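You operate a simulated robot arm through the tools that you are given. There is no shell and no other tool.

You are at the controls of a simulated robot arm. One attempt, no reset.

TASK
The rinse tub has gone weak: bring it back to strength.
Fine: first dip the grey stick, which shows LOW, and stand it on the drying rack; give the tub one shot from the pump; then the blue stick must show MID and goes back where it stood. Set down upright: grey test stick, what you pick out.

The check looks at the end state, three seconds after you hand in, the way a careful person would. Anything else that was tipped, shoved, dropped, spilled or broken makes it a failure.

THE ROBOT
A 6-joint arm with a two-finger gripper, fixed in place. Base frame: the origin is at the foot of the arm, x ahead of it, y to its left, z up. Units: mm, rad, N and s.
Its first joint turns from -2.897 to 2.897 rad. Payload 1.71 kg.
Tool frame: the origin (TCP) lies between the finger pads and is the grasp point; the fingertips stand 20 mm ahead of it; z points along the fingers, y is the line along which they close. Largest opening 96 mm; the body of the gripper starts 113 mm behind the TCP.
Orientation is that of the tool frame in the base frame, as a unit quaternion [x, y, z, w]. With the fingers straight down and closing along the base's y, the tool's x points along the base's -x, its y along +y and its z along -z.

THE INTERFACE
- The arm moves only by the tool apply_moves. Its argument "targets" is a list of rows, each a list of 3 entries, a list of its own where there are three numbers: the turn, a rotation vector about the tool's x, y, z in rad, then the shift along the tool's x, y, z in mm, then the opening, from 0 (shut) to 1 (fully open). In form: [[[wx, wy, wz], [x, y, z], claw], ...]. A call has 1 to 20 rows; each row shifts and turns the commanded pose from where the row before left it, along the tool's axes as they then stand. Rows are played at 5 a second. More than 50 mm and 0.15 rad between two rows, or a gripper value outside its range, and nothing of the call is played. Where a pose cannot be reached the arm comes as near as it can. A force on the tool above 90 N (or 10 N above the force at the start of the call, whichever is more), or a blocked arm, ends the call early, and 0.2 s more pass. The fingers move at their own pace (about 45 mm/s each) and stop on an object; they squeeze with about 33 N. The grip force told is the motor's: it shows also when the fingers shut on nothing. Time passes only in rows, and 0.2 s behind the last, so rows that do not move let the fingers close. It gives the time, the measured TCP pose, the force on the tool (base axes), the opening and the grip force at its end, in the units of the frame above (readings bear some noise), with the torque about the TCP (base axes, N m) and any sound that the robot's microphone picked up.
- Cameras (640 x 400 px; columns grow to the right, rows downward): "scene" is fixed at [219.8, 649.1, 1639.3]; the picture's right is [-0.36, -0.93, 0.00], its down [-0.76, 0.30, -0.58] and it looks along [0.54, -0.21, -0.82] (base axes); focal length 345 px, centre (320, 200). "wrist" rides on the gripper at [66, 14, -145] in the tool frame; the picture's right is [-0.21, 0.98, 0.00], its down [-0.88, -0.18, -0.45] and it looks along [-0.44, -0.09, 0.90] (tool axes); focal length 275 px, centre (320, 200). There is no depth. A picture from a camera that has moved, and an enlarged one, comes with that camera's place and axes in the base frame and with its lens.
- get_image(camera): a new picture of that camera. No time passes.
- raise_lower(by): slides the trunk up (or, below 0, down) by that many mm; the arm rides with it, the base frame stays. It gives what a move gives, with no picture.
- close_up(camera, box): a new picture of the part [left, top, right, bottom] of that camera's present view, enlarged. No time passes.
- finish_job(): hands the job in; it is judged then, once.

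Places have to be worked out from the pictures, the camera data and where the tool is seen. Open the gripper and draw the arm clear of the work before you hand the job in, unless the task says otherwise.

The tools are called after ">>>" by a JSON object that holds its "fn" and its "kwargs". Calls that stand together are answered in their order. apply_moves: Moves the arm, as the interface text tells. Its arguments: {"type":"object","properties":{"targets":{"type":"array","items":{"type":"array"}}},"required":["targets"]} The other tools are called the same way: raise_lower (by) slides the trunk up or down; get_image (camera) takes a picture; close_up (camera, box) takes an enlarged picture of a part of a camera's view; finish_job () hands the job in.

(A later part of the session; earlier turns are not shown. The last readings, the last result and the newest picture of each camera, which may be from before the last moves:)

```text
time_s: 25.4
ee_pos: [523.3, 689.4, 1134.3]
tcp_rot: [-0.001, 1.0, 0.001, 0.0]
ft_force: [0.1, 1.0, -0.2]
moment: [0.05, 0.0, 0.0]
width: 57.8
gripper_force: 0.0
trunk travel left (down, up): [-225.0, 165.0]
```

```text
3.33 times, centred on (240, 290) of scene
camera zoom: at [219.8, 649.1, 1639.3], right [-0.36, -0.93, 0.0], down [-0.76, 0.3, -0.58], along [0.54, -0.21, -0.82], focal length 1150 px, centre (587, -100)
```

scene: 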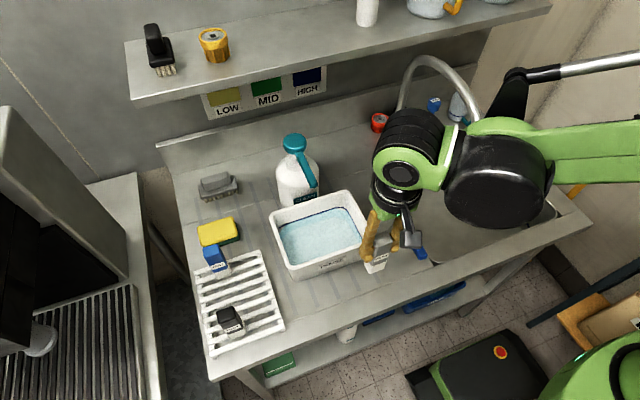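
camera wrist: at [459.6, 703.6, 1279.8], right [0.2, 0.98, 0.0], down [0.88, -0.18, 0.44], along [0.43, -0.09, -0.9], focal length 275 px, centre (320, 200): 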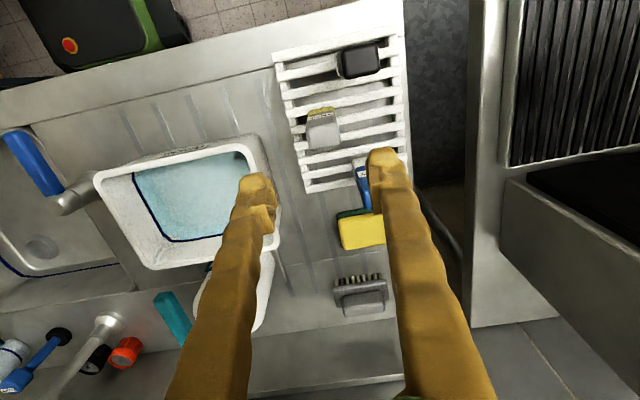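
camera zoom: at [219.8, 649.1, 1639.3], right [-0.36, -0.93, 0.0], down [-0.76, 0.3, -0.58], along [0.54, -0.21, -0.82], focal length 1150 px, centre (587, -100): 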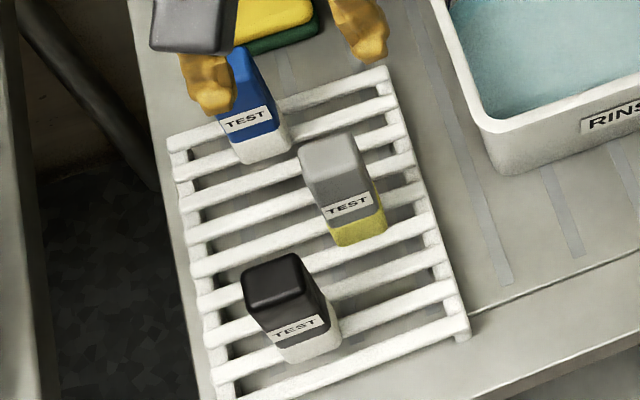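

Grey stick stands upright on the rack, parallel to the others. Next, move toward the pump at height for a look at its head and the shelf, closing the fingers for pressing.

>>> {"fn": "apply_moves", "kwargs": {"targets": [[[0, 0, 0], [-15, -35, -12], 0], [[0, 0, 0], [-15, -35, -12], 0], [[0, 0, 0], [-15, -35, -12], 0], [[0, 0, 0], [-15, -35, -12], 0], [[0, 0, 0], [-15, -35, -5], 0], [[0, 0, 0], [-10, -25, 0], 0], [[0, 0, 0], [0, 0, 0], 0], [[0, 0, 0], [0, 0, 0], 0]]}}

>>> {"fn": "get_image", "kwargs": {"camera": "wrist"}}

>>> {"fn": "get_image", "kwargs": {"camera": "scene"}}

```text
time_s: 27.2
ee_pos: [612.6, 494.1, 1187.7]
tcp_rot: [-0.001, 1.0, 0.0, 0.0]
ft_force: [0.1, 0.5, 0.4]
moment: [-0.02, 0.03, -0.01]
width: 0.0
gripper_force: 28.9
trunk travel left (down, up): [-225.0, 165.0]
```

```text
taken
camera wrist: at [547.4, 508.6, 1332.4], right [0.2, 0.98, 0.0], down [0.88, -0.18, 0.44], along [0.43, -0.09, -0.9], focal length 275 px, centre (320, 200)
```

wrist: 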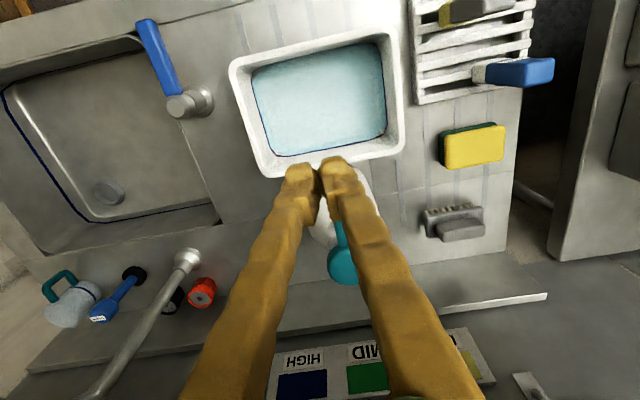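

```text
taken
```

scene: 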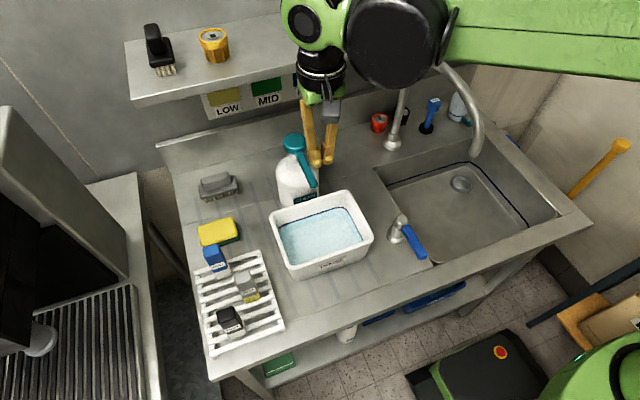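

The shelf isn't in the wrist view; I tilt the tool forward by 0.3 rad (body leaning back away from the shelf) to see the pump head and shelf.

>>> {"fn": "apply_moves", "kwargs": {"targets": [[[0, -0.1, 0], [0, 0, 0], 0], [[0, -0.1, 0], [0, 0, 0], 0], [[0, -0.1, 0], [0, 0, 0], 0], [[0, 0, 0], [0, 0, 0], 0], [[0, 0, 0], [0, 0, 0], 0]]}}

>>> {"fn": "get_image", "kwargs": {"camera": "wrist"}}

>>> {"fn": "close_up", "kwargs": {"camera": "scene", "box": [240, 60, 400, 220]}}

```text
time_s: 28.4
ee_pos: [612.0, 494.1, 1187.4]
tcp_rot: [-0.001, 0.989, 0.0, 0.15]
ft_force: [0.2, -0.1, 0.6]
moment: [0.01, 0.03, -0.01]
width: 0.1
gripper_force: 29.7
trunk travel left (down, up): [-225.0, 165.0]
```

```text
taken
camera wrist: at [506.3, 506.7, 1306.6], right [0.2, 0.98, 0.06], down [0.71, -0.18, 0.68], along [0.68, -0.09, -0.73], focal length 275 px, centre (320, 200)
```

wrist: 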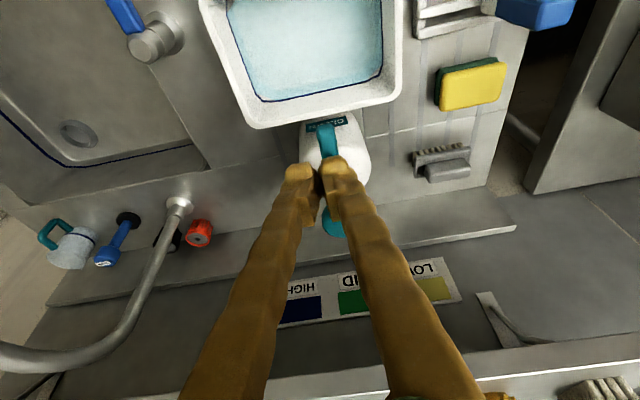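

```text
2.50 times, centred on (320, 140) of scene
camera zoom: at [219.8, 649.1, 1639.3], right [-0.36, -0.93, 0.0], down [-0.76, 0.3, -0.58], along [0.54, -0.21, -0.82], focal length 863 px, centre (320, 350)
```

zoom: 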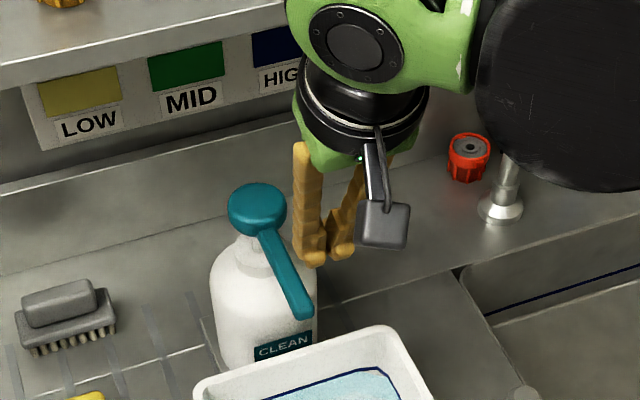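

Shelf front-bottom edge works out near x≈755, z≈1248, so the pump head (x≈765–778) is under it; I'll need a strongly tilted tool. I open the fingers to get an unobstructed look at the head.

>>> {"fn": "apply_moves", "kwargs": {"targets": [[[0, 0, 0], [0, 0, 0], 1], [[0, 0, 0], [0, 0, 0], 1], [[0, 0, 0], [0, 0, 0], 1], [[0, 0, 0], [0, 0, 0], 1], [[0, 0, 0], [0, 0, 0], 1], [[0, 0, 0], [0, 0, 0], 1]]}}

>>> {"fn": "get_image", "kwargs": {"camera": "wrist"}}

>>> {"fn": "close_up", "kwargs": {"camera": "wrist", "box": [250, 100, 400, 250]}}

>>> {"fn": "close_up", "kwargs": {"camera": "scene", "box": [260, 120, 340, 220]}}

```text
time_s: 29.8
ee_pos: [610.7, 492.6, 1187.0]
tcp_rot: [-0.001, 0.989, 0.002, 0.15]
ft_force: [0.7, -0.2, 0.4]
moment: [0.0, 0.0, 0.02]
width: 96.2
gripper_force: 0.0
trunk travel left (down, up): [-225.0, 165.0]
```

```text
taken
camera wrist: at [506.3, 506.7, 1306.7], right [0.2, 0.98, 0.06], down [0.71, -0.18, 0.68], along [0.68, -0.09, -0.73], focal length 275 px, centre (320, 200)
```

wrist: 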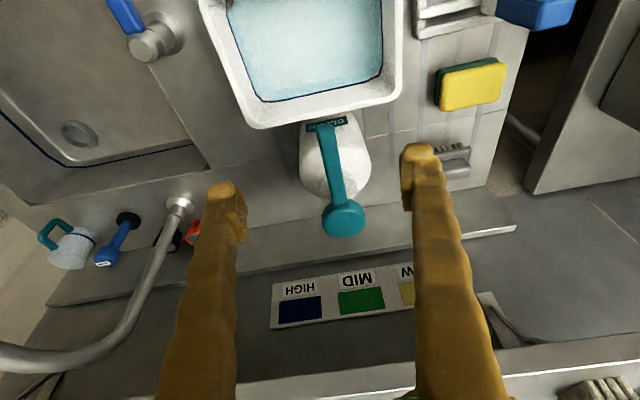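

```text
2.67 times, centred on (325, 175) of wrist
camera zoom: at [506.3, 506.7, 1306.7], right [0.2, 0.98, 0.06], down [0.71, -0.18, 0.68], along [0.68, -0.09, -0.73], focal length 734 px, centre (307, 267)
```

zoom: 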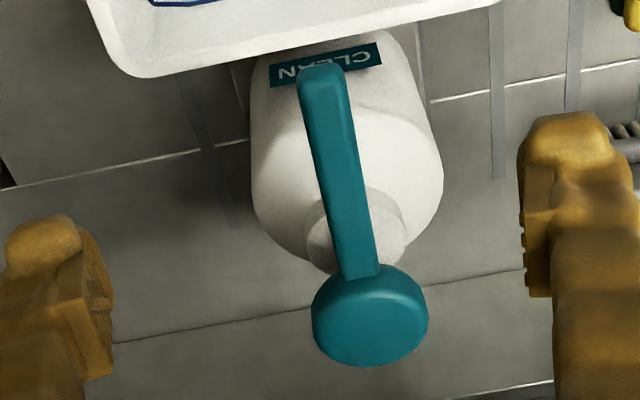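

```text
4.00 times, centred on (300, 170) of scene
camera zoom: at [219.8, 649.1, 1639.3], right [-0.36, -0.93, 0.0], down [-0.76, 0.3, -0.58], along [0.54, -0.21, -0.82], focal length 1380 px, centre (400, 320)
```

zoom: 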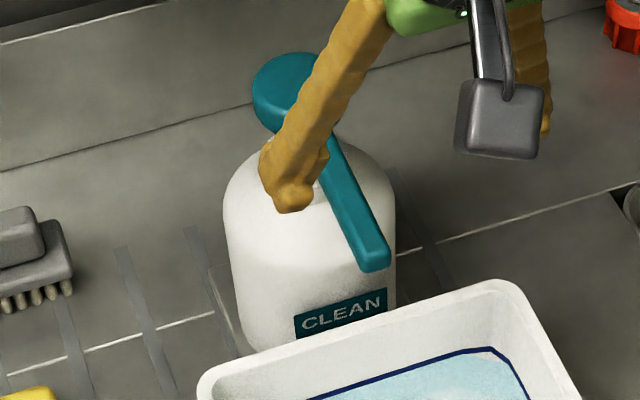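

Head centre triangulates to about (767, 499), top z≈1070, disc Ø≈55. I close the fingers and tilt the tool to 0.7 rad in place before approaching under the shelf.

>>> {"fn": "apply_moves", "kwargs": {"targets": [[[0, -0.1, 0], [0, 0, 0], 0], [[0, -0.1, 0], [0, 0, 0], 0], [[0, -0.1, 0], [0, 0, 0], 0], [[0, -0.1, 0], [0, 0, 0], 0], [[0, 0, 0], [0, 0, 0], 0], [[0, 0, 0], [0, 0, 0], 0], [[0, 0, 0], [0, 0, 0], 0]]}}

>>> {"fn": "get_image", "kwargs": {"camera": "wrist"}}

>>> {"fn": "get_image", "kwargs": {"camera": "scene"}}

```text
time_s: 31.4
ee_pos: [610.5, 491.9, 1187.9]
tcp_rot: [0.0, 0.939, 0.001, 0.343]
ft_force: [1.0, -0.5, 0.0]
moment: [-0.02, -0.02, -0.01]
width: 0.0
gripper_force: 29.5
trunk travel left (down, up): [-225.0, 165.0]
```

```text
taken
camera wrist: at [467.6, 506.0, 1256.6], right [0.16, 0.98, 0.13], down [0.38, -0.18, 0.9], along [0.91, -0.09, -0.4], focal length 275 px, centre (320, 200)
```

wrist: 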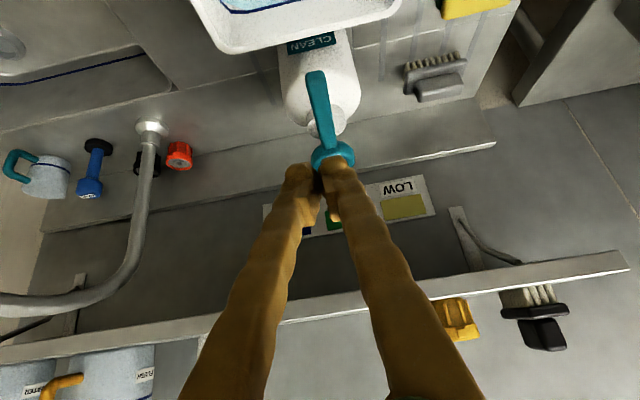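

```text
taken
```

scene: 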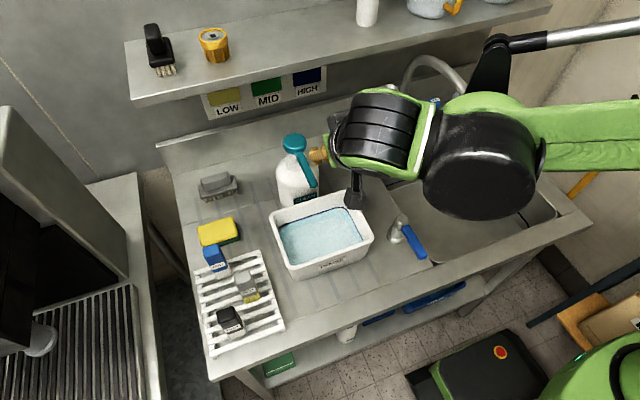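

Now approach a hover pose near (735, 498, 1150) with this tilt, staying ~55 mm above the head.

>>> {"fn": "apply_moves", "kwargs": {"targets": [[[0, 0, 0], [-17.8, 1.5, 27.4], 0], [[0, 0, 0], [-17.8, 1.5, 27.4], 0], [[0, 0, 0], [-17.8, 1.5, 27.4], 0], [[0, 0, 0], [-17.8, 1.5, 27.4], 0], [[0, 0, 0], [0, 0, 0], 0], [[0, 0, 0], [0, 0, 0], 0]]}}

>>> {"fn": "get_image", "kwargs": {"camera": "wrist"}}

>>> {"fn": "get_image", "kwargs": {"camera": "scene"}}

>>> {"fn": "close_up", "kwargs": {"camera": "scene", "box": [260, 90, 360, 220]}}

```text
time_s: 32.8
ee_pos: [735.2, 498.0, 1147.8]
tcp_rot: [-0.001, 0.939, 0.002, 0.344]
ft_force: [-0.8, -0.1, 0.0]
moment: [0.01, 0.01, 0.01]
width: 0.1
gripper_force: 29.2
trunk travel left (down, up): [-225.0, 165.0]
```

```text
taken
camera wrist: at [592.5, 511.9, 1216.8], right [0.16, 0.98, 0.13], down [0.38, -0.18, 0.9], along [0.91, -0.09, -0.4], focal length 275 px, centre (320, 200)
```

wrist: 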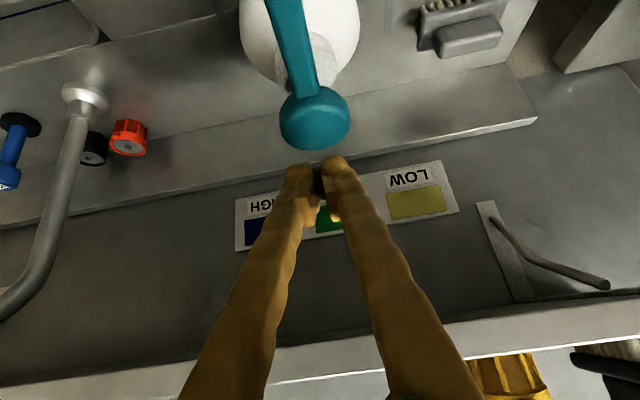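

```text
taken
```

scene: 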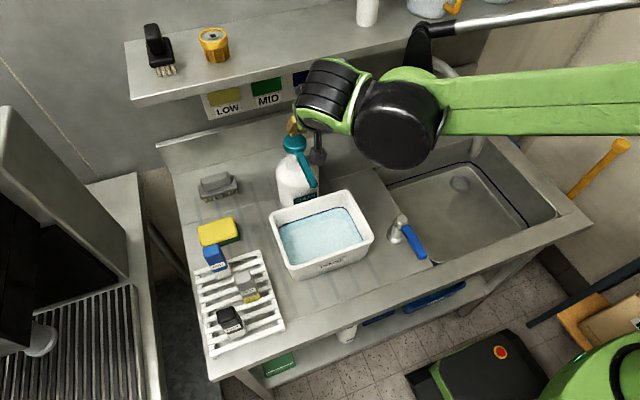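

```text
3.08 times, centred on (310, 155) of scene
camera zoom: at [219.8, 649.1, 1639.3], right [-0.36, -0.93, 0.0], down [-0.76, 0.3, -0.58], along [0.54, -0.21, -0.82], focal length 1062 px, centre (351, 338)
```

zoom: 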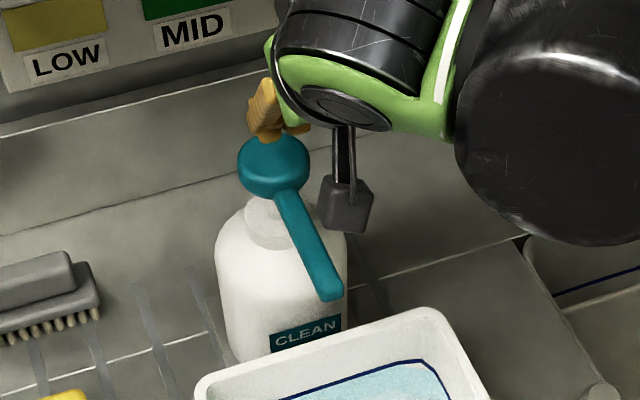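

Refined head centre (769, 498.5). Move diagonally to TCP ≈(763, 498.5, 1100), leaving the fingertip edge a few mm above the head.

>>> {"fn": "apply_moves", "kwargs": {"targets": [[[0, 0, 0], [3.2, 0.2, 18.2], 0], [[0, 0, 0], [3.2, 0.2, 18.2], 0], [[0, 0, 0], [3.1, 0.1, 18.2], 0], [[0, 0, 0], [0, 0, 0], 0], [[0, 0, 0], [0, 0, 0], 0]]}}

>>> {"fn": "get_image", "kwargs": {"camera": "wrist"}}

>>> {"fn": "close_up", "kwargs": {"camera": "scene", "box": [260, 90, 360, 220]}}

```text
time_s: 34.0
ee_pos: [764.4, 499.2, 1101.1]
tcp_rot: [-0.001, 0.939, 0.001, 0.343]
ft_force: [-0.2, -0.7, 1.7]
moment: [0.05, -0.02, 0.04]
width: 5.7
gripper_force: 28.9
trunk travel left (down, up): [-225.0, 165.0]
```

```text
taken
camera wrist: at [621.2, 513.4, 1170.4], right [0.16, 0.98, 0.13], down [0.38, -0.18, 0.9], along [0.91, -0.09, -0.41], focal length 275 px, centre (320, 200)
```

wrist: 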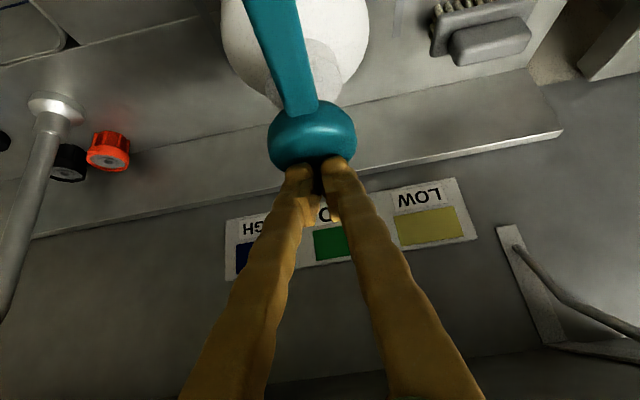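

```text
3.08 times, centred on (310, 155) of scene
camera zoom: at [219.8, 649.1, 1639.3], right [-0.36, -0.93, 0.0], down [-0.76, 0.3, -0.58], along [0.54, -0.21, -0.82], focal length 1062 px, centre (351, 338)
```

zoom: 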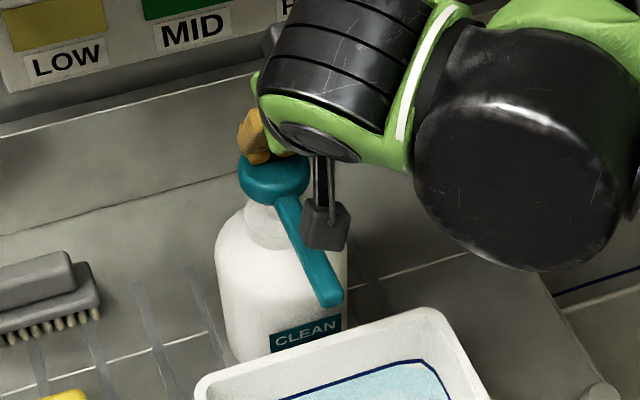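

The fingertips have touched the head (opening reads 5.7 mm). I zoom in to see the contact before pressing further.

>>> {"fn": "close_up", "kwargs": {"camera": "wrist", "box": [250, 80, 390, 240]}}

>>> {"fn": "close_up", "kwargs": {"camera": "scene", "box": [265, 120, 325, 220]}}

```text
2.50 times, centred on (320, 160) of wrist
camera zoom: at [621.2, 513.4, 1170.4], right [0.16, 0.98, 0.13], down [0.38, -0.18, 0.9], along [0.91, -0.09, -0.41], focal length 688 px, centre (320, 300)
```

zoom: 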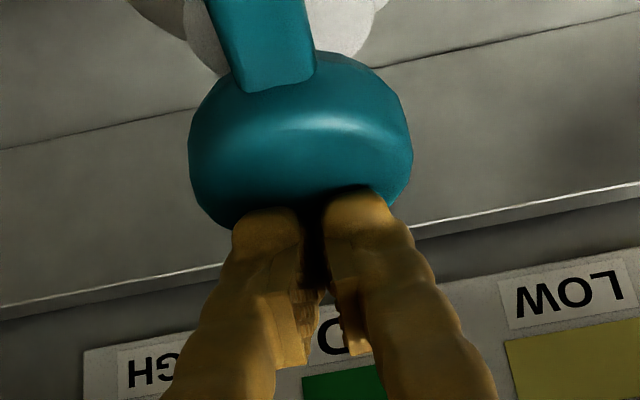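

```text
4.00 times, centred on (295, 170) of scene
camera zoom: at [219.8, 649.1, 1639.3], right [-0.36, -0.93, 0.0], down [-0.76, 0.3, -0.58], along [0.54, -0.21, -0.82], focal length 1380 px, centre (420, 320)
```

zoom: 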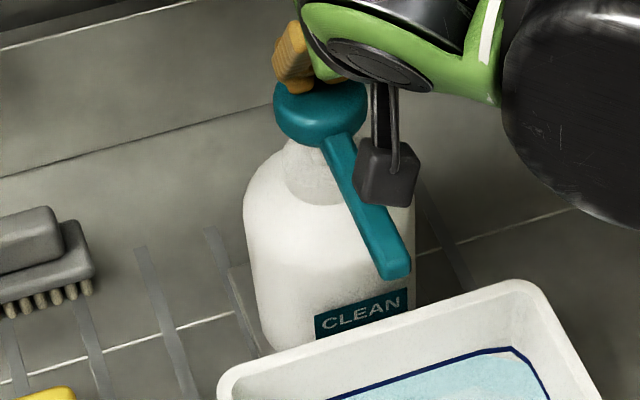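

The spout has dropped ~6 mm, so the head is being pressed and yields easily. I continue straight down 6 mm in small steps, watching force and opening.

>>> {"fn": "apply_moves", "kwargs": {"targets": [[[0, 0, 0], [1.29, 0, 1.53], 0], [[0, 0, 0], [1.29, 0, 1.53], 0], [[0, 0, 0], [1.29, 0, 1.53], 0], [[0, 0, 0], [0, 0, 0], 0]]}}

>>> {"fn": "close_up", "kwargs": {"camera": "wrist", "box": [250, 80, 390, 240]}}

>>> {"fn": "close_up", "kwargs": {"camera": "scene", "box": [265, 120, 325, 220]}}

```text
time_s: 35.0
ee_pos: [764.6, 499.1, 1096.1]
tcp_rot: [0.0, 0.94, 0.001, 0.342]
ft_force: [0.5, 0.7, 0.9]
moment: [0.03, 0.0, -0.01]
width: 6.2
gripper_force: 29.9
trunk travel left (down, up): [-225.0, 165.0]
heard: click
```

```text
2.50 times, centred on (320, 160) of wrist
camera zoom: at [621.3, 513.1, 1165.1], right [0.16, 0.98, 0.13], down [0.38, -0.18, 0.9], along [0.91, -0.09, -0.41], focal length 688 px, centre (320, 300)
```

zoom: 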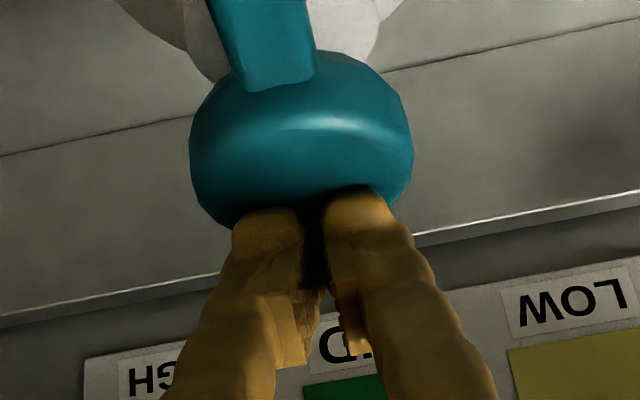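

```text
4.00 times, centred on (295, 170) of scene
camera zoom: at [219.8, 649.1, 1639.3], right [-0.36, -0.93, 0.0], down [-0.76, 0.3, -0.58], along [0.54, -0.21, -0.82], focal length 1380 px, centre (420, 320)
```

zoom: 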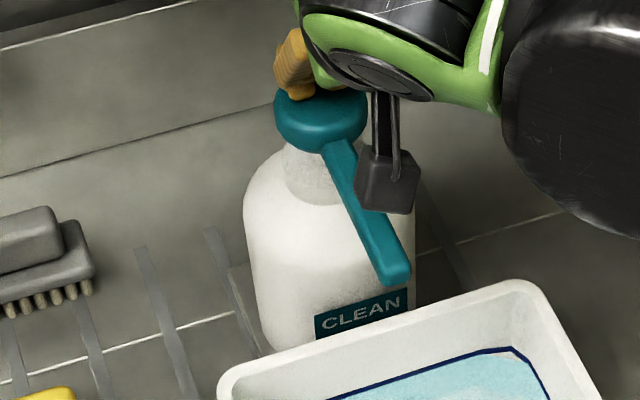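

A click was heard at ~12 mm of travel. I press a little further in the same stroke to make it full (no release yet), watching the force.

>>> {"fn": "apply_moves", "kwargs": {"targets": [[[0, 0, 0], [1.29, 0, 1.53], 0], [[0, 0, 0], [1.29, 0, 1.53], 0], [[0, 0, 0], [0, 0, 0], 0]]}}

>>> {"fn": "close_up", "kwargs": {"camera": "scene", "box": [265, 120, 385, 280]}}

```text
time_s: 35.8
ee_pos: [763.2, 498.8, 1090.8]
tcp_rot: [0.0, 0.939, 0.001, 0.343]
ft_force: [0.9, -0.4, 2.6]
moment: [0.0, -0.05, -0.03]
width: 6.1
gripper_force: 29.9
trunk travel left (down, up): [-225.0, 165.0]
```

```text
2.50 times, centred on (325, 200) of scene
camera zoom: at [219.8, 649.1, 1639.3], right [-0.36, -0.93, 0.0], down [-0.76, 0.3, -0.58], along [0.54, -0.21, -0.82], focal length 863 px, centre (308, 200)
```

zoom: 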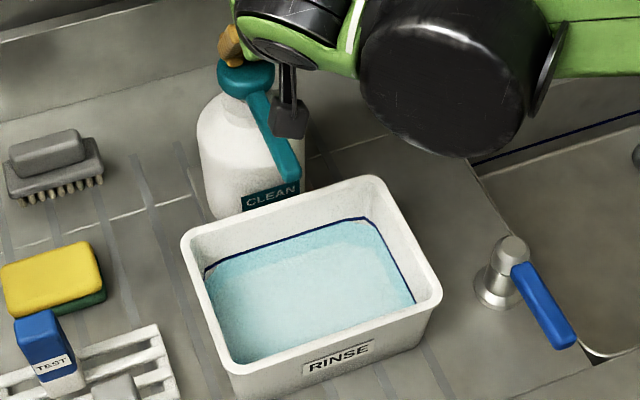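

No second click; the stroke is done. Release straight up and back to a hover.

>>> {"fn": "apply_moves", "kwargs": {"targets": [[[0, 0, 0], [-9.7, 0, -11.5], 0], [[0, 0, 0], [-16.1, 0, -19.1], 0], [[0, 0, 0], [-16.1, 0, -19.1], 0], [[0, 0, 0], [0, 0, 0], 0], [[0, 0, 0], [0, 0, 0], 0]]}}

>>> {"fn": "get_image", "kwargs": {"camera": "wrist"}}

>>> {"fn": "close_up", "kwargs": {"camera": "scene", "box": [265, 120, 385, 280]}}

```text
time_s: 37.0
ee_pos: [762.8, 498.1, 1155.8]
tcp_rot: [0.0, 0.939, 0.0, 0.343]
ft_force: [0.6, -0.2, -0.4]
moment: [-0.01, -0.01, -0.02]
width: 0.2
gripper_force: 29.7
trunk travel left (down, up): [-225.0, 165.0]
```

```text
taken
camera wrist: at [620.8, 512.1, 1223.9], right [0.16, 0.98, 0.13], down [0.38, -0.18, 0.9], along [0.91, -0.09, -0.41], focal length 275 px, centre (320, 200)
```

wrist: 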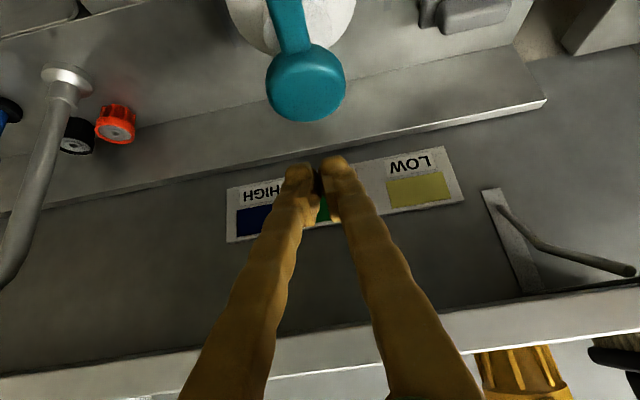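

```text
2.50 times, centred on (325, 200) of scene
camera zoom: at [219.8, 649.1, 1639.3], right [-0.36, -0.93, 0.0], down [-0.76, 0.3, -0.58], along [0.54, -0.21, -0.82], focal length 863 px, centre (308, 200)
```

zoom: 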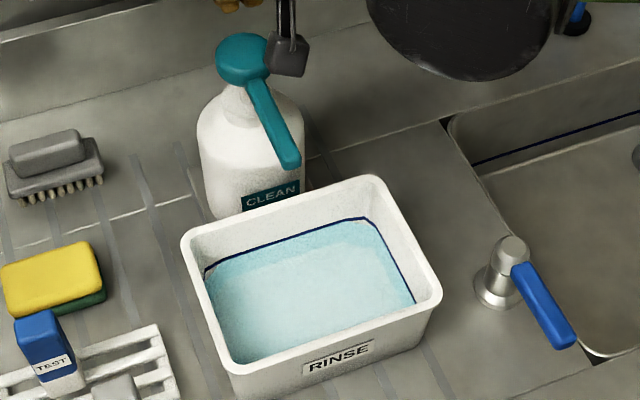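

The head has sprung back; exactly one click. Retreat from under the shelf and bring the tool back to vertical.

>>> {"fn": "apply_moves", "kwargs": {"targets": [[[0, 0, 0], [23.9, -1.5, -30.6], 0], [[0, 0, 0], [23.9, -1.5, -30.6], 0], [[0, 0, 0], [23.9, -1.5, -30.6], 0], [[0, 0, 0], [23.9, -1.5, -30.6], 0], [[0, 0.1, 0], [0, 0, 0], 0.5], [[0, 0.1, 0], [0, 0, 0], 0.8], [[0, 0.1, 0], [0, 0, 0], 1], [[0, 0.1, 0], [0, 0, 0], 1], [[0, 0.1, 0], [0, 0, 0], 1], [[0, 0.1, 0], [0, 0, 0], 1], [[0, 0.1, 0], [0, 0, 0], 1], [[0, 0, 0], [0, 0, 0], 1], [[0, 0, 0], [0, 0, 0], 1]]}}

>>> {"fn": "get_image", "kwargs": {"camera": "wrist"}}

>>> {"fn": "close_up", "kwargs": {"camera": "scene", "box": [190, 220, 290, 350]}}

```text
time_s: 39.8
ee_pos: [612.4, 492.9, 1188.1]
tcp_rot: [-0.001, 1.0, 0.001, -0.001]
ft_force: [-0.6, 0.1, 0.4]
moment: [0.0, 0.0, -0.03]
width: 95.9
gripper_force: 0.1
trunk travel left (down, up): [-225.0, 165.0]
```

```text
taken
camera wrist: at [547.3, 506.8, 1333.3], right [0.2, 0.98, 0.0], down [0.88, -0.18, 0.44], along [0.43, -0.09, -0.9], focal length 275 px, centre (320, 200)
```

wrist: 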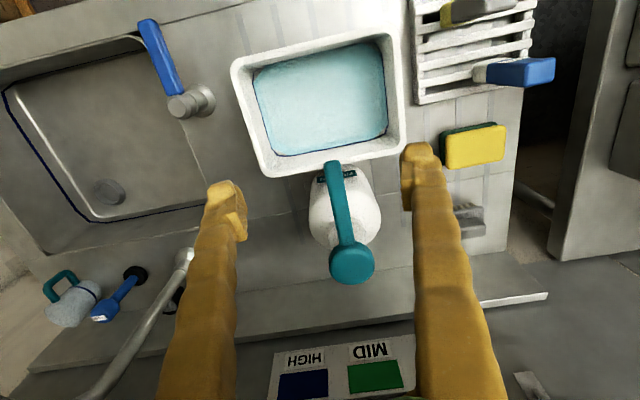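

```text
3.08 times, centred on (240, 285) of scene
camera zoom: at [219.8, 649.1, 1639.3], right [-0.36, -0.93, 0.0], down [-0.76, 0.3, -0.58], along [0.54, -0.21, -0.82], focal length 1062 px, centre (566, -62)
```

zoom: 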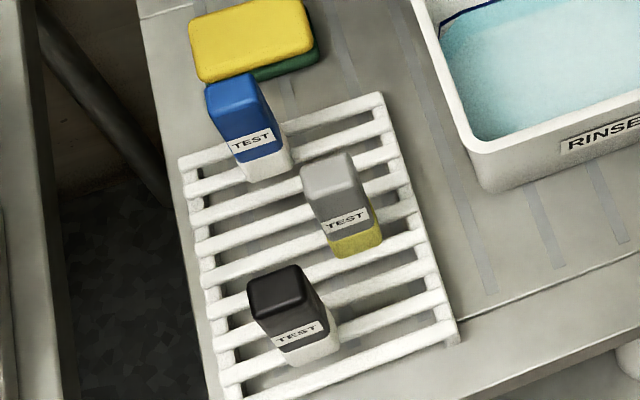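

All three sticks stand well, the pump is back up. Now move over the blue stick (≈(604, 743)) with open fingers at a safe height to locate it precisely.

>>> {"fn": "apply_moves", "kwargs": {"targets": [[[0, 0, 0], [1.4, 41.7, 6.3], 1], [[0, 0, 0], [1.4, 41.7, 6.3], 1], [[0, 0, 0], [1.4, 41.7, 6.3], 1], [[0, 0, 0], [1.4, 41.7, 6.3], 1], [[0, 0, 0], [1.4, 41.7, 6.3], 1], [[0, 0, 0], [1.4, 41.7, 6.3], 1], [[0, 0, 0], [0, 0, 0], 1], [[0, 0, 0], [0, 0, 0], 1]]}}

>>> {"fn": "get_image", "kwargs": {"camera": "wrist"}}

>>> {"fn": "close_up", "kwargs": {"camera": "wrist", "box": [260, 70, 400, 200]}}

>>> {"fn": "close_up", "kwargs": {"camera": "scene", "box": [190, 220, 290, 350]}}

```text
time_s: 41.6
ee_pos: [598.8, 744.5, 1152.1]
tcp_rot: [-0.001, 1.0, 0.001, 0.0]
ft_force: [-0.4, 0.1, 0.5]
moment: [-0.01, -0.04, -0.06]
width: 95.9
gripper_force: 0.1
trunk travel left (down, up): [-225.0, 165.0]
```

```text
taken
camera wrist: at [533.6, 758.5, 1296.7], right [0.2, 0.98, 0.0], down [0.88, -0.18, 0.44], along [0.43, -0.09, -0.9], focal length 275 px, centre (320, 200)
```

wrist: 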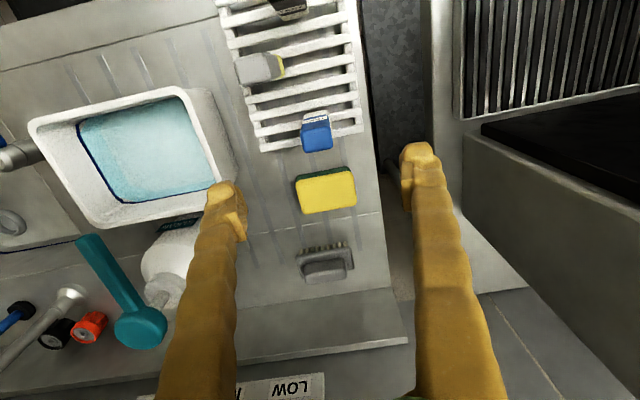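

```text
3.08 times, centred on (330, 135) of wrist
camera zoom: at [533.6, 758.5, 1296.7], right [0.2, 0.98, 0.0], down [0.88, -0.18, 0.44], along [0.43, -0.09, -0.9], focal length 847 px, centre (289, 400)
```

zoom: 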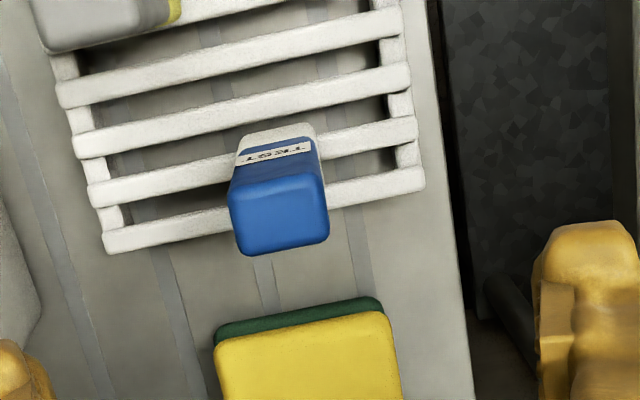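

```text
3.08 times, centred on (240, 285) of scene
camera zoom: at [219.8, 649.1, 1639.3], right [-0.36, -0.93, 0.0], down [-0.76, 0.3, -0.58], along [0.54, -0.21, -0.82], focal length 1062 px, centre (566, -62)
```

zoom: 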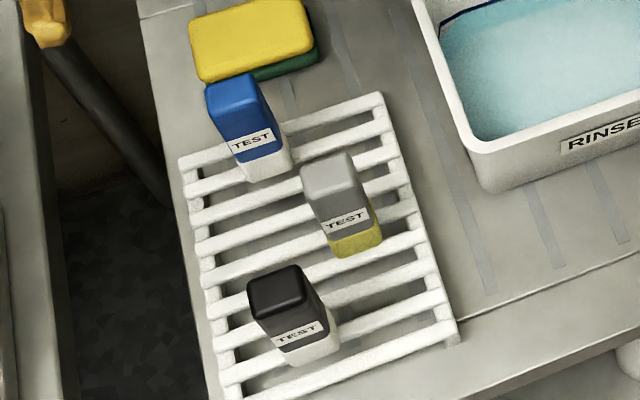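

Blue stick centre works out at (605, 740), top ≈994, yaw ≈0. I correct +6/−4 mm and descend to just above its top for a check.

>>> {"fn": "apply_moves", "kwargs": {"targets": [[[0, 0, 0.02], [-6.2, -4.3, 20], 1], [[0, 0, 0], [0, 0, 35], 1], [[0, 0, 0], [0, 0, 35], 1], [[0, 0, 0], [0, 0, 30], 1], [[0, 0, 0], [0, 0, 0], 1], [[0, 0, 0], [0, 0, 0], 1], [[0, 0, 0], [0, 0, 0], 1]]}}

>>> {"fn": "get_image", "kwargs": {"camera": "wrist"}}

>>> {"fn": "close_up", "kwargs": {"camera": "wrist", "box": [250, 80, 390, 210]}}

```text
time_s: 43.2
ee_pos: [609.3, 736.5, 1033.0]
tcp_rot: [0.009, 1.0, 0.0, 0.0]
ft_force: [-0.7, -0.3, -0.4]
moment: [-0.02, 0.01, 0.0]
width: 96.1
gripper_force: 0.2
trunk travel left (down, up): [-225.0, 165.0]
```

```text
taken
camera wrist: at [543.0, 752.5, 1177.9], right [0.22, 0.97, 0.0], down [0.87, -0.2, 0.44], along [0.43, -0.1, -0.9], focal length 275 px, centre (320, 200)
```

wrist: 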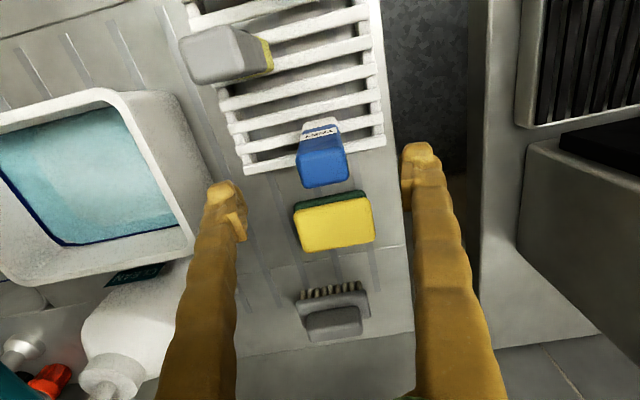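

```text
3.08 times, centred on (320, 145) of wrist
camera zoom: at [543.0, 752.5, 1177.9], right [0.22, 0.97, 0.0], down [0.87, -0.2, 0.44], along [0.43, -0.1, -0.9], focal length 847 px, centre (320, 369)
```

zoom: 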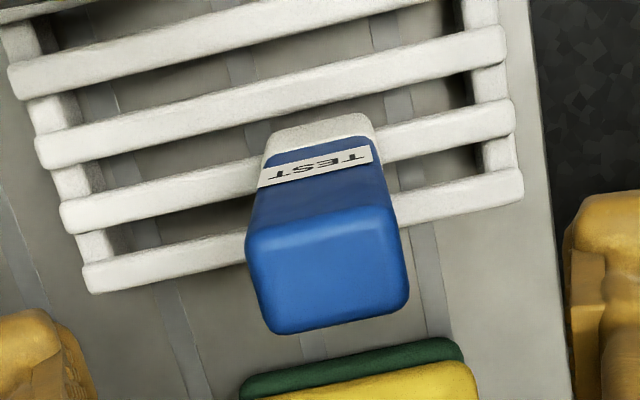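

Measured TCP is (609, 736.5) while the stick is at (606, 740); I correct and go down further in two steps.

>>> {"fn": "apply_moves", "kwargs": {"targets": [[[0, 0, 0], [3, 3.8, 0], 1], [[0, 0, 0], [0, 0, 12], 1], [[0, 0, 0], [0, 0, 0], 1], [[0, 0, 0], [0, 0, 0], 1], [[0, 0, 0], [0, 0, 0], 1]]}}

>>> {"fn": "close_up", "kwargs": {"camera": "wrist", "box": [250, 80, 390, 210]}}

```text
time_s: 44.4
ee_pos: [605.4, 740.8, 1020.0]
tcp_rot: [0.011, 1.0, 0.0, 0.0]
ft_force: [0.3, -0.3, -0.8]
moment: [0.03, 0.02, -0.04]
width: 95.8
gripper_force: 0.0
trunk travel left (down, up): [-225.0, 165.0]
```

```text
3.08 times, centred on (320, 145) of wrist
camera zoom: at [540.4, 756.6, 1165.6], right [0.22, 0.97, 0.0], down [0.87, -0.2, 0.44], along [0.43, -0.1, -0.9], focal length 847 px, centre (320, 369)
```

zoom: 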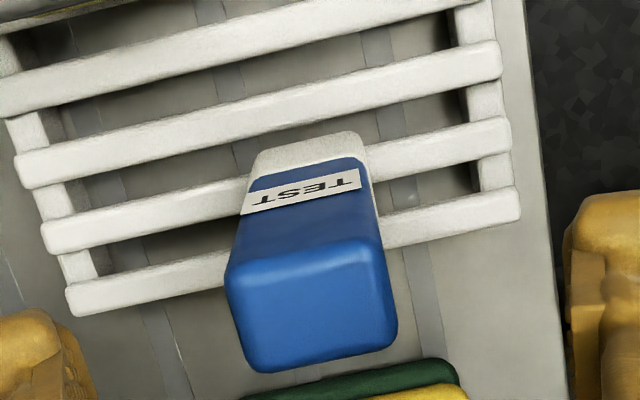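

Nearly centred (stick about 1.5 mm to +x, 1 mm to −y). Trim and descend to grasp height z≈970.

>>> {"fn": "apply_moves", "kwargs": {"targets": [[[0, 0, 0], [-1.5, -0.8, 10], 1], [[0, 0, 0], [0, 0, 14], 1], [[0, 0, 0], [0, 0, 14], 1], [[0, 0, 0], [0, 0, 12], 1], [[0, 0, 0], [0, 0, 0], 1], [[0, 0, 0], [0, 0, 0], 1], [[0, 0, 0], [0, 0, 0], 1]]}}

>>> {"fn": "get_image", "kwargs": {"camera": "wrist"}}

>>> {"fn": "close_up", "kwargs": {"camera": "wrist", "box": [250, 110, 390, 260]}}

>>> {"fn": "close_up", "kwargs": {"camera": "scene", "box": [190, 220, 290, 320]}}

```text
time_s: 46.0
ee_pos: [608.2, 742.7, 968.9]
tcp_rot: [0.009, 1.0, -0.001, 0.0]
ft_force: [0.7, -0.8, -0.4]
moment: [-0.02, 0.0, -0.02]
width: 96.1
gripper_force: 0.2
trunk travel left (down, up): [-225.0, 165.0]
```

```text
taken
camera wrist: at [542.7, 757.4, 1114.6], right [0.22, 0.97, 0.0], down [0.87, -0.2, 0.44], along [0.43, -0.1, -0.9], focal length 275 px, centre (320, 200)
```

wrist: 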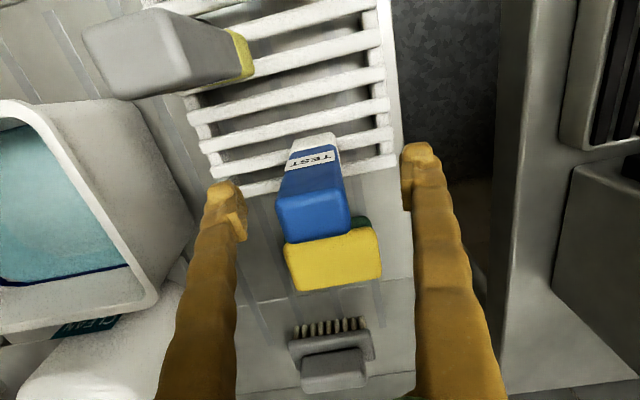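

```text
2.67 times, centred on (320, 185) of wrist
camera zoom: at [542.7, 757.4, 1114.6], right [0.22, 0.97, 0.0], down [0.87, -0.2, 0.44], along [0.43, -0.1, -0.9], focal length 734 px, centre (320, 240)
```

zoom: 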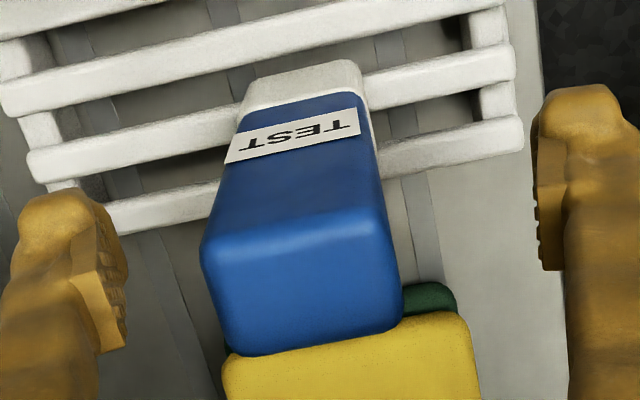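

```text
4.00 times, centred on (240, 270) of scene
camera zoom: at [219.8, 649.1, 1639.3], right [-0.36, -0.93, 0.0], down [-0.76, 0.3, -0.58], along [0.54, -0.21, -0.82], focal length 1380 px, centre (640, -80)
```

zoom: 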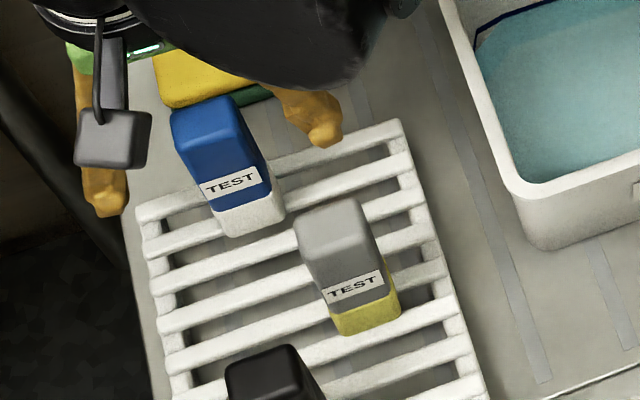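

Small trim (−3 mm in y, +1.4 in x), then close on the blue stick.

>>> {"fn": "apply_moves", "kwargs": {"targets": [[[0, 0, 0], [-1.4, -3.2, 0], 1], [[0, 0, 0], [0, 0, 0], 1], [[0, 0, 0], [0, 0, 0], 0.7]]}}

>>> {"fn": "close_up", "kwargs": {"camera": "wrist", "box": [250, 110, 390, 260]}}

```text
time_s: 46.8
ee_pos: [609.2, 739.9, 969.6]
tcp_rot: [0.01, 1.0, 0.001, 0.0]
ft_force: [0.1, 0.9, -0.2]
moment: [-0.01, 0.01, 0.02]
width: 67.2
gripper_force: 0.2
trunk travel left (down, up): [-225.0, 165.0]
```

```text
2.67 times, centred on (320, 185) of wrist
camera zoom: at [544.4, 754.9, 1114.9], right [0.22, 0.97, 0.0], down [0.87, -0.2, 0.44], along [0.43, -0.1, -0.9], focal length 734 px, centre (320, 240)
```

zoom: 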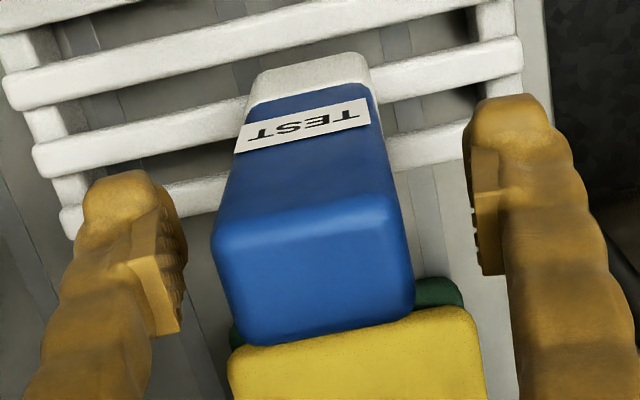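

Well centred. Close the gripper.

>>> {"fn": "apply_moves", "kwargs": {"targets": [[[0, 0, 0], [0, 0, 0], 0.45], [[0, 0, 0], [0, 0, 0], 0.2], [[0, 0, 0], [0, 0, 0], 0.2], [[0, 0, 0], [0, 0, 0], 0.2], [[0, 0, 0], [0, 0, 0], 0.2]]}}

>>> {"fn": "get_image", "kwargs": {"camera": "wrist"}}

>>> {"fn": "close_up", "kwargs": {"camera": "wrist", "box": [250, 110, 390, 260]}}

>>> {"fn": "close_up", "kwargs": {"camera": "scene", "box": [190, 220, 290, 320]}}

```text
time_s: 48.0
ee_pos: [608.2, 740.5, 967.7]
tcp_rot: [0.01, 1.0, 0.0, 0.0]
ft_force: [0.1, 0.1, 0.7]
moment: [0.0, -0.03, 0.0]
width: 32.8
gripper_force: 33.1
trunk travel left (down, up): [-225.0, 165.0]
```

```text
taken
camera wrist: at [544.3, 754.9, 1114.9], right [0.22, 0.97, 0.0], down [0.87, -0.2, 0.44], along [0.43, -0.1, -0.9], focal length 275 px, centre (320, 200)
```

wrist: 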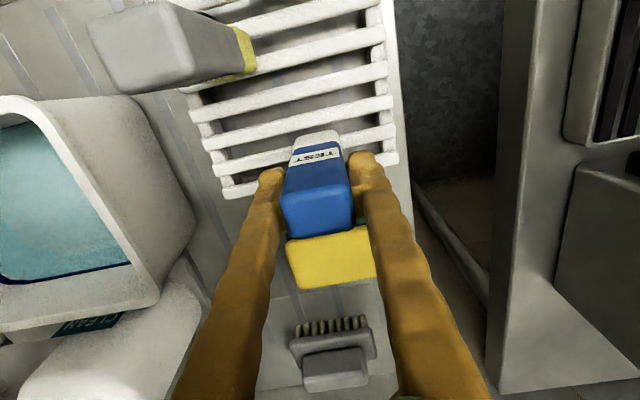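

```text
2.67 times, centred on (320, 185) of wrist
camera zoom: at [544.3, 754.9, 1114.9], right [0.22, 0.97, 0.0], down [0.87, -0.2, 0.44], along [0.43, -0.1, -0.9], focal length 734 px, centre (320, 240)
```

zoom: 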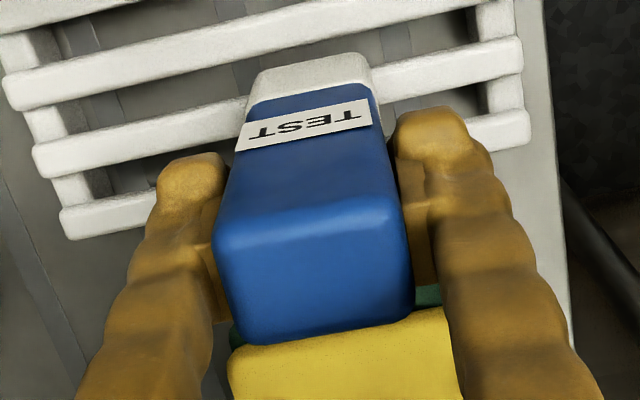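

```text
4.00 times, centred on (240, 270) of scene
camera zoom: at [219.8, 649.1, 1639.3], right [-0.36, -0.93, 0.0], down [-0.76, 0.3, -0.58], along [0.54, -0.21, -0.82], focal length 1380 px, centre (640, -80)
```

zoom: 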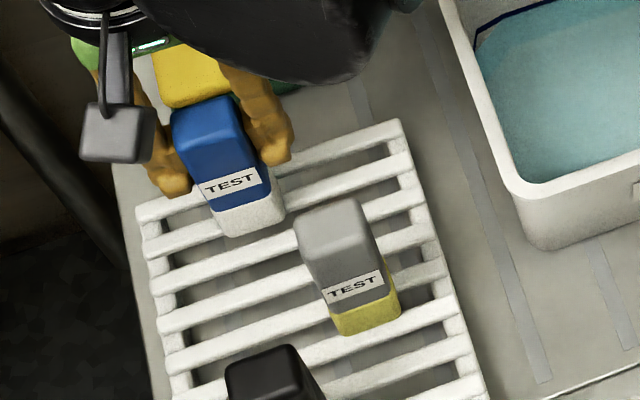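

Gripped without shifting. Lift 120 mm straight up, then carry over to the tub (moves noted so they can be reversed exactly).

>>> {"fn": "apply_moves", "kwargs": {"targets": [[[0, 0, 0], [0, 0, -10], 0.2], [[0, 0, 0], [0, 0, -20], 0.2], [[0, 0, 0], [0, 0, -30], 0.2], [[0, 0, 0], [0, 0, -30], 0.2], [[0, 0, 0], [0, 0, -30], 0.2], [[0, 0, 0], [0, 0, 0], 0.2], [[0, 0, 0], [0, 0, 0], 0.2]]}}

>>> {"fn": "get_image", "kwargs": {"camera": "wrist"}}

>>> {"fn": "close_up", "kwargs": {"camera": "scene", "box": [190, 200, 310, 340]}}

```text
time_s: 49.6
ee_pos: [609.7, 739.3, 1088.7]
tcp_rot: [0.01, 1.0, 0.0, 0.0]
ft_force: [0.2, -0.7, 0.1]
moment: [-0.01, -0.03, -0.02]
width: 33.1
gripper_force: 33.1
trunk travel left (down, up): [-225.0, 165.0]
```

```text
taken
camera wrist: at [545.6, 754.1, 1233.7], right [0.22, 0.97, 0.0], down [0.87, -0.2, 0.44], along [0.43, -0.1, -0.9], focal length 275 px, centre (320, 200)
```

wrist: 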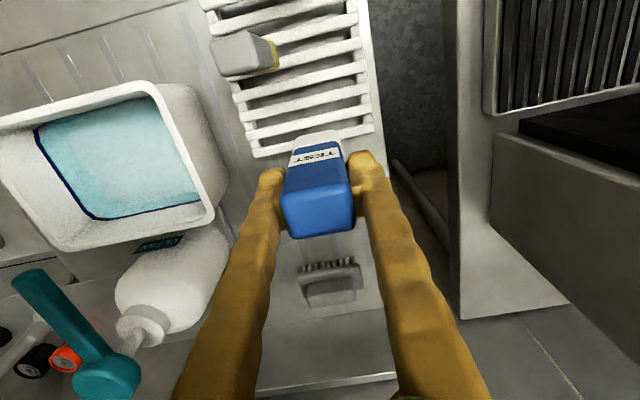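

```text
2.86 times, centred on (250, 270) of scene
camera zoom: at [219.8, 649.1, 1639.3], right [-0.36, -0.93, 0.0], down [-0.76, 0.3, -0.58], along [0.54, -0.21, -0.82], focal length 986 px, centre (520, 0)
```

zoom: 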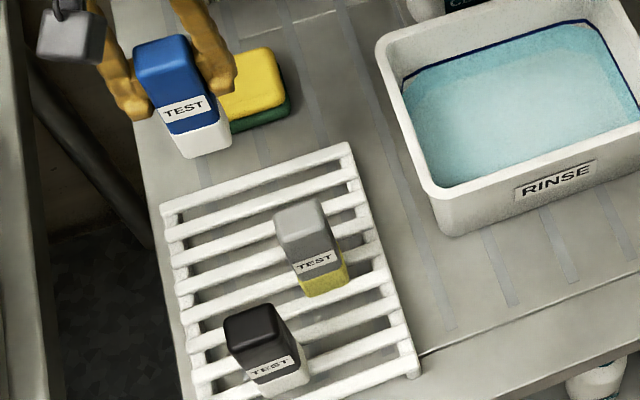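

Clean lift. Carry to the tub: tool shift (22.4, −275, 0) in 7 rows.

>>> {"fn": "apply_moves", "kwargs": {"targets": [[[0, 0, 0], [3.2, -39, 0], 0.2], [[0, 0, 0], [3.2, -39, 0], 0.2], [[0, 0, 0], [3.2, -39, 0], 0.2], [[0, 0, 0], [3.2, -39, 0], 0.2], [[0, 0, 0], [3.2, -39, 0], 0.2], [[0, 0, 0], [3.2, -39, 0], 0.2], [[0, 0, 0], [3.2, -39, 0], 0.2], [[0, 0, 0], [0, 0, 0], 0.2], [[0, 0, 0], [0, 0, 0], 0.2]]}}

>>> {"fn": "get_image", "kwargs": {"camera": "wrist"}}

>>> {"fn": "close_up", "kwargs": {"camera": "scene", "box": [250, 120, 410, 280]}}

```text
time_s: 51.6
ee_pos: [580.6, 469.0, 1090.9]
tcp_rot: [0.01, 1.0, -0.001, 0.0]
ft_force: [-0.5, -0.6, -0.5]
moment: [-0.03, 0.04, 0.04]
width: 32.7
gripper_force: 33.3
trunk travel left (down, up): [-225.0, 165.0]
```

```text
taken
camera wrist: at [516.1, 484.0, 1235.5], right [0.22, 0.97, 0.0], down [0.87, -0.2, 0.44], along [0.43, -0.1, -0.9], focal length 275 px, centre (320, 200)
```

wrist: 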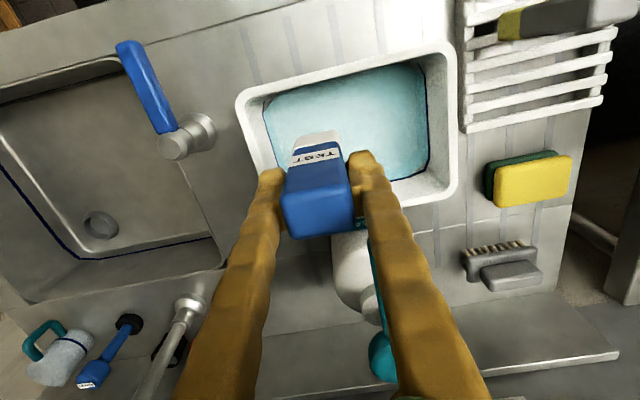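

```text
2.50 times, centred on (330, 200) of scene
camera zoom: at [219.8, 649.1, 1639.3], right [-0.36, -0.93, 0.0], down [-0.76, 0.3, -0.58], along [0.54, -0.21, -0.82], focal length 863 px, centre (295, 200)
```

zoom: 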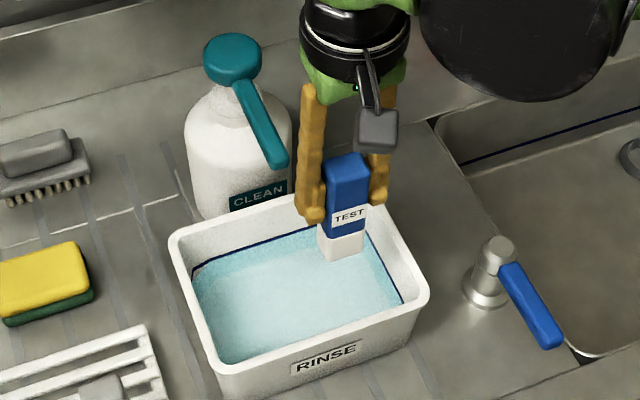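

Same spot as the first dip. Lower 126 mm to put the white end under the surface, hold, and look.

>>> {"fn": "apply_moves", "kwargs": {"targets": [[[0, 0, 0], [0, 0, 25], 0.2], [[0, 0, 0], [0, 0, 25], 0.2], [[0, 0, 0], [0, 0, 25], 0.2], [[0, 0, 0], [0, 0, 25], 0.2], [[0, 0, 0], [0, 0, 26], 0.2], [[0, 0, 0], [0, 0, 0], 0.2], [[0, 0, 0], [0, 0, 0], 0.2], [[0, 0, 0], [0, 0, 0], 0.2], [[0, 0, 0], [0, 0, 0], 0.2], [[0, 0, 0], [0, 0, 0], 0.2], [[0, 0, 0], [0, 0, 0], 0.2], [[0, 0, 0], [0, 0, 0], 0.2]]}}

>>> {"fn": "close_up", "kwargs": {"camera": "wrist", "box": [240, 80, 400, 240]}}

>>> {"fn": "close_up", "kwargs": {"camera": "scene", "box": [250, 120, 410, 280]}}

```text
time_s: 54.2
ee_pos: [582.5, 467.5, 963.3]
tcp_rot: [0.01, 1.0, 0.0, 0.0]
ft_force: [0.3, -0.2, -1.2]
moment: [-0.03, 0.01, -0.02]
width: 32.6
gripper_force: 33.0
trunk travel left (down, up): [-225.0, 165.0]
```

```text
2.50 times, centred on (320, 160) of wrist
camera zoom: at [518.7, 482.9, 1108.3], right [0.22, 0.97, 0.0], down [0.87, -0.2, 0.44], along [0.43, -0.1, -0.9], focal length 688 px, centre (320, 300)
```

zoom: 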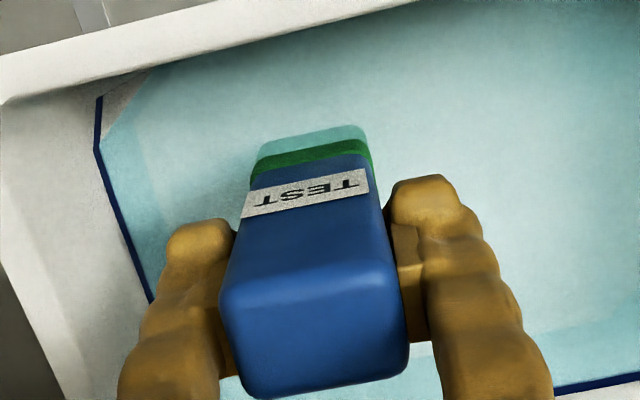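

```text
2.50 times, centred on (330, 200) of scene
camera zoom: at [219.8, 649.1, 1639.3], right [-0.36, -0.93, 0.0], down [-0.76, 0.3, -0.58], along [0.54, -0.21, -0.82], focal length 863 px, centre (295, 200)
```

zoom: 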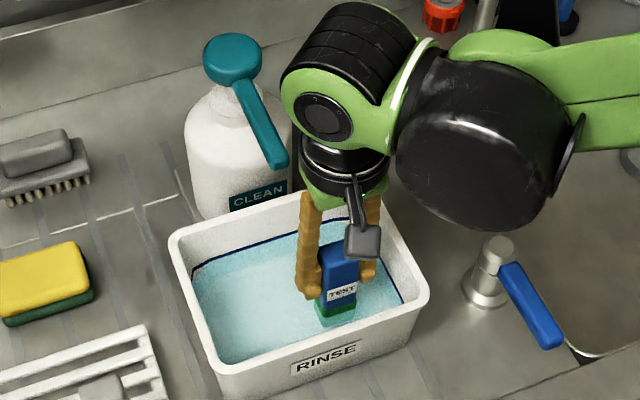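

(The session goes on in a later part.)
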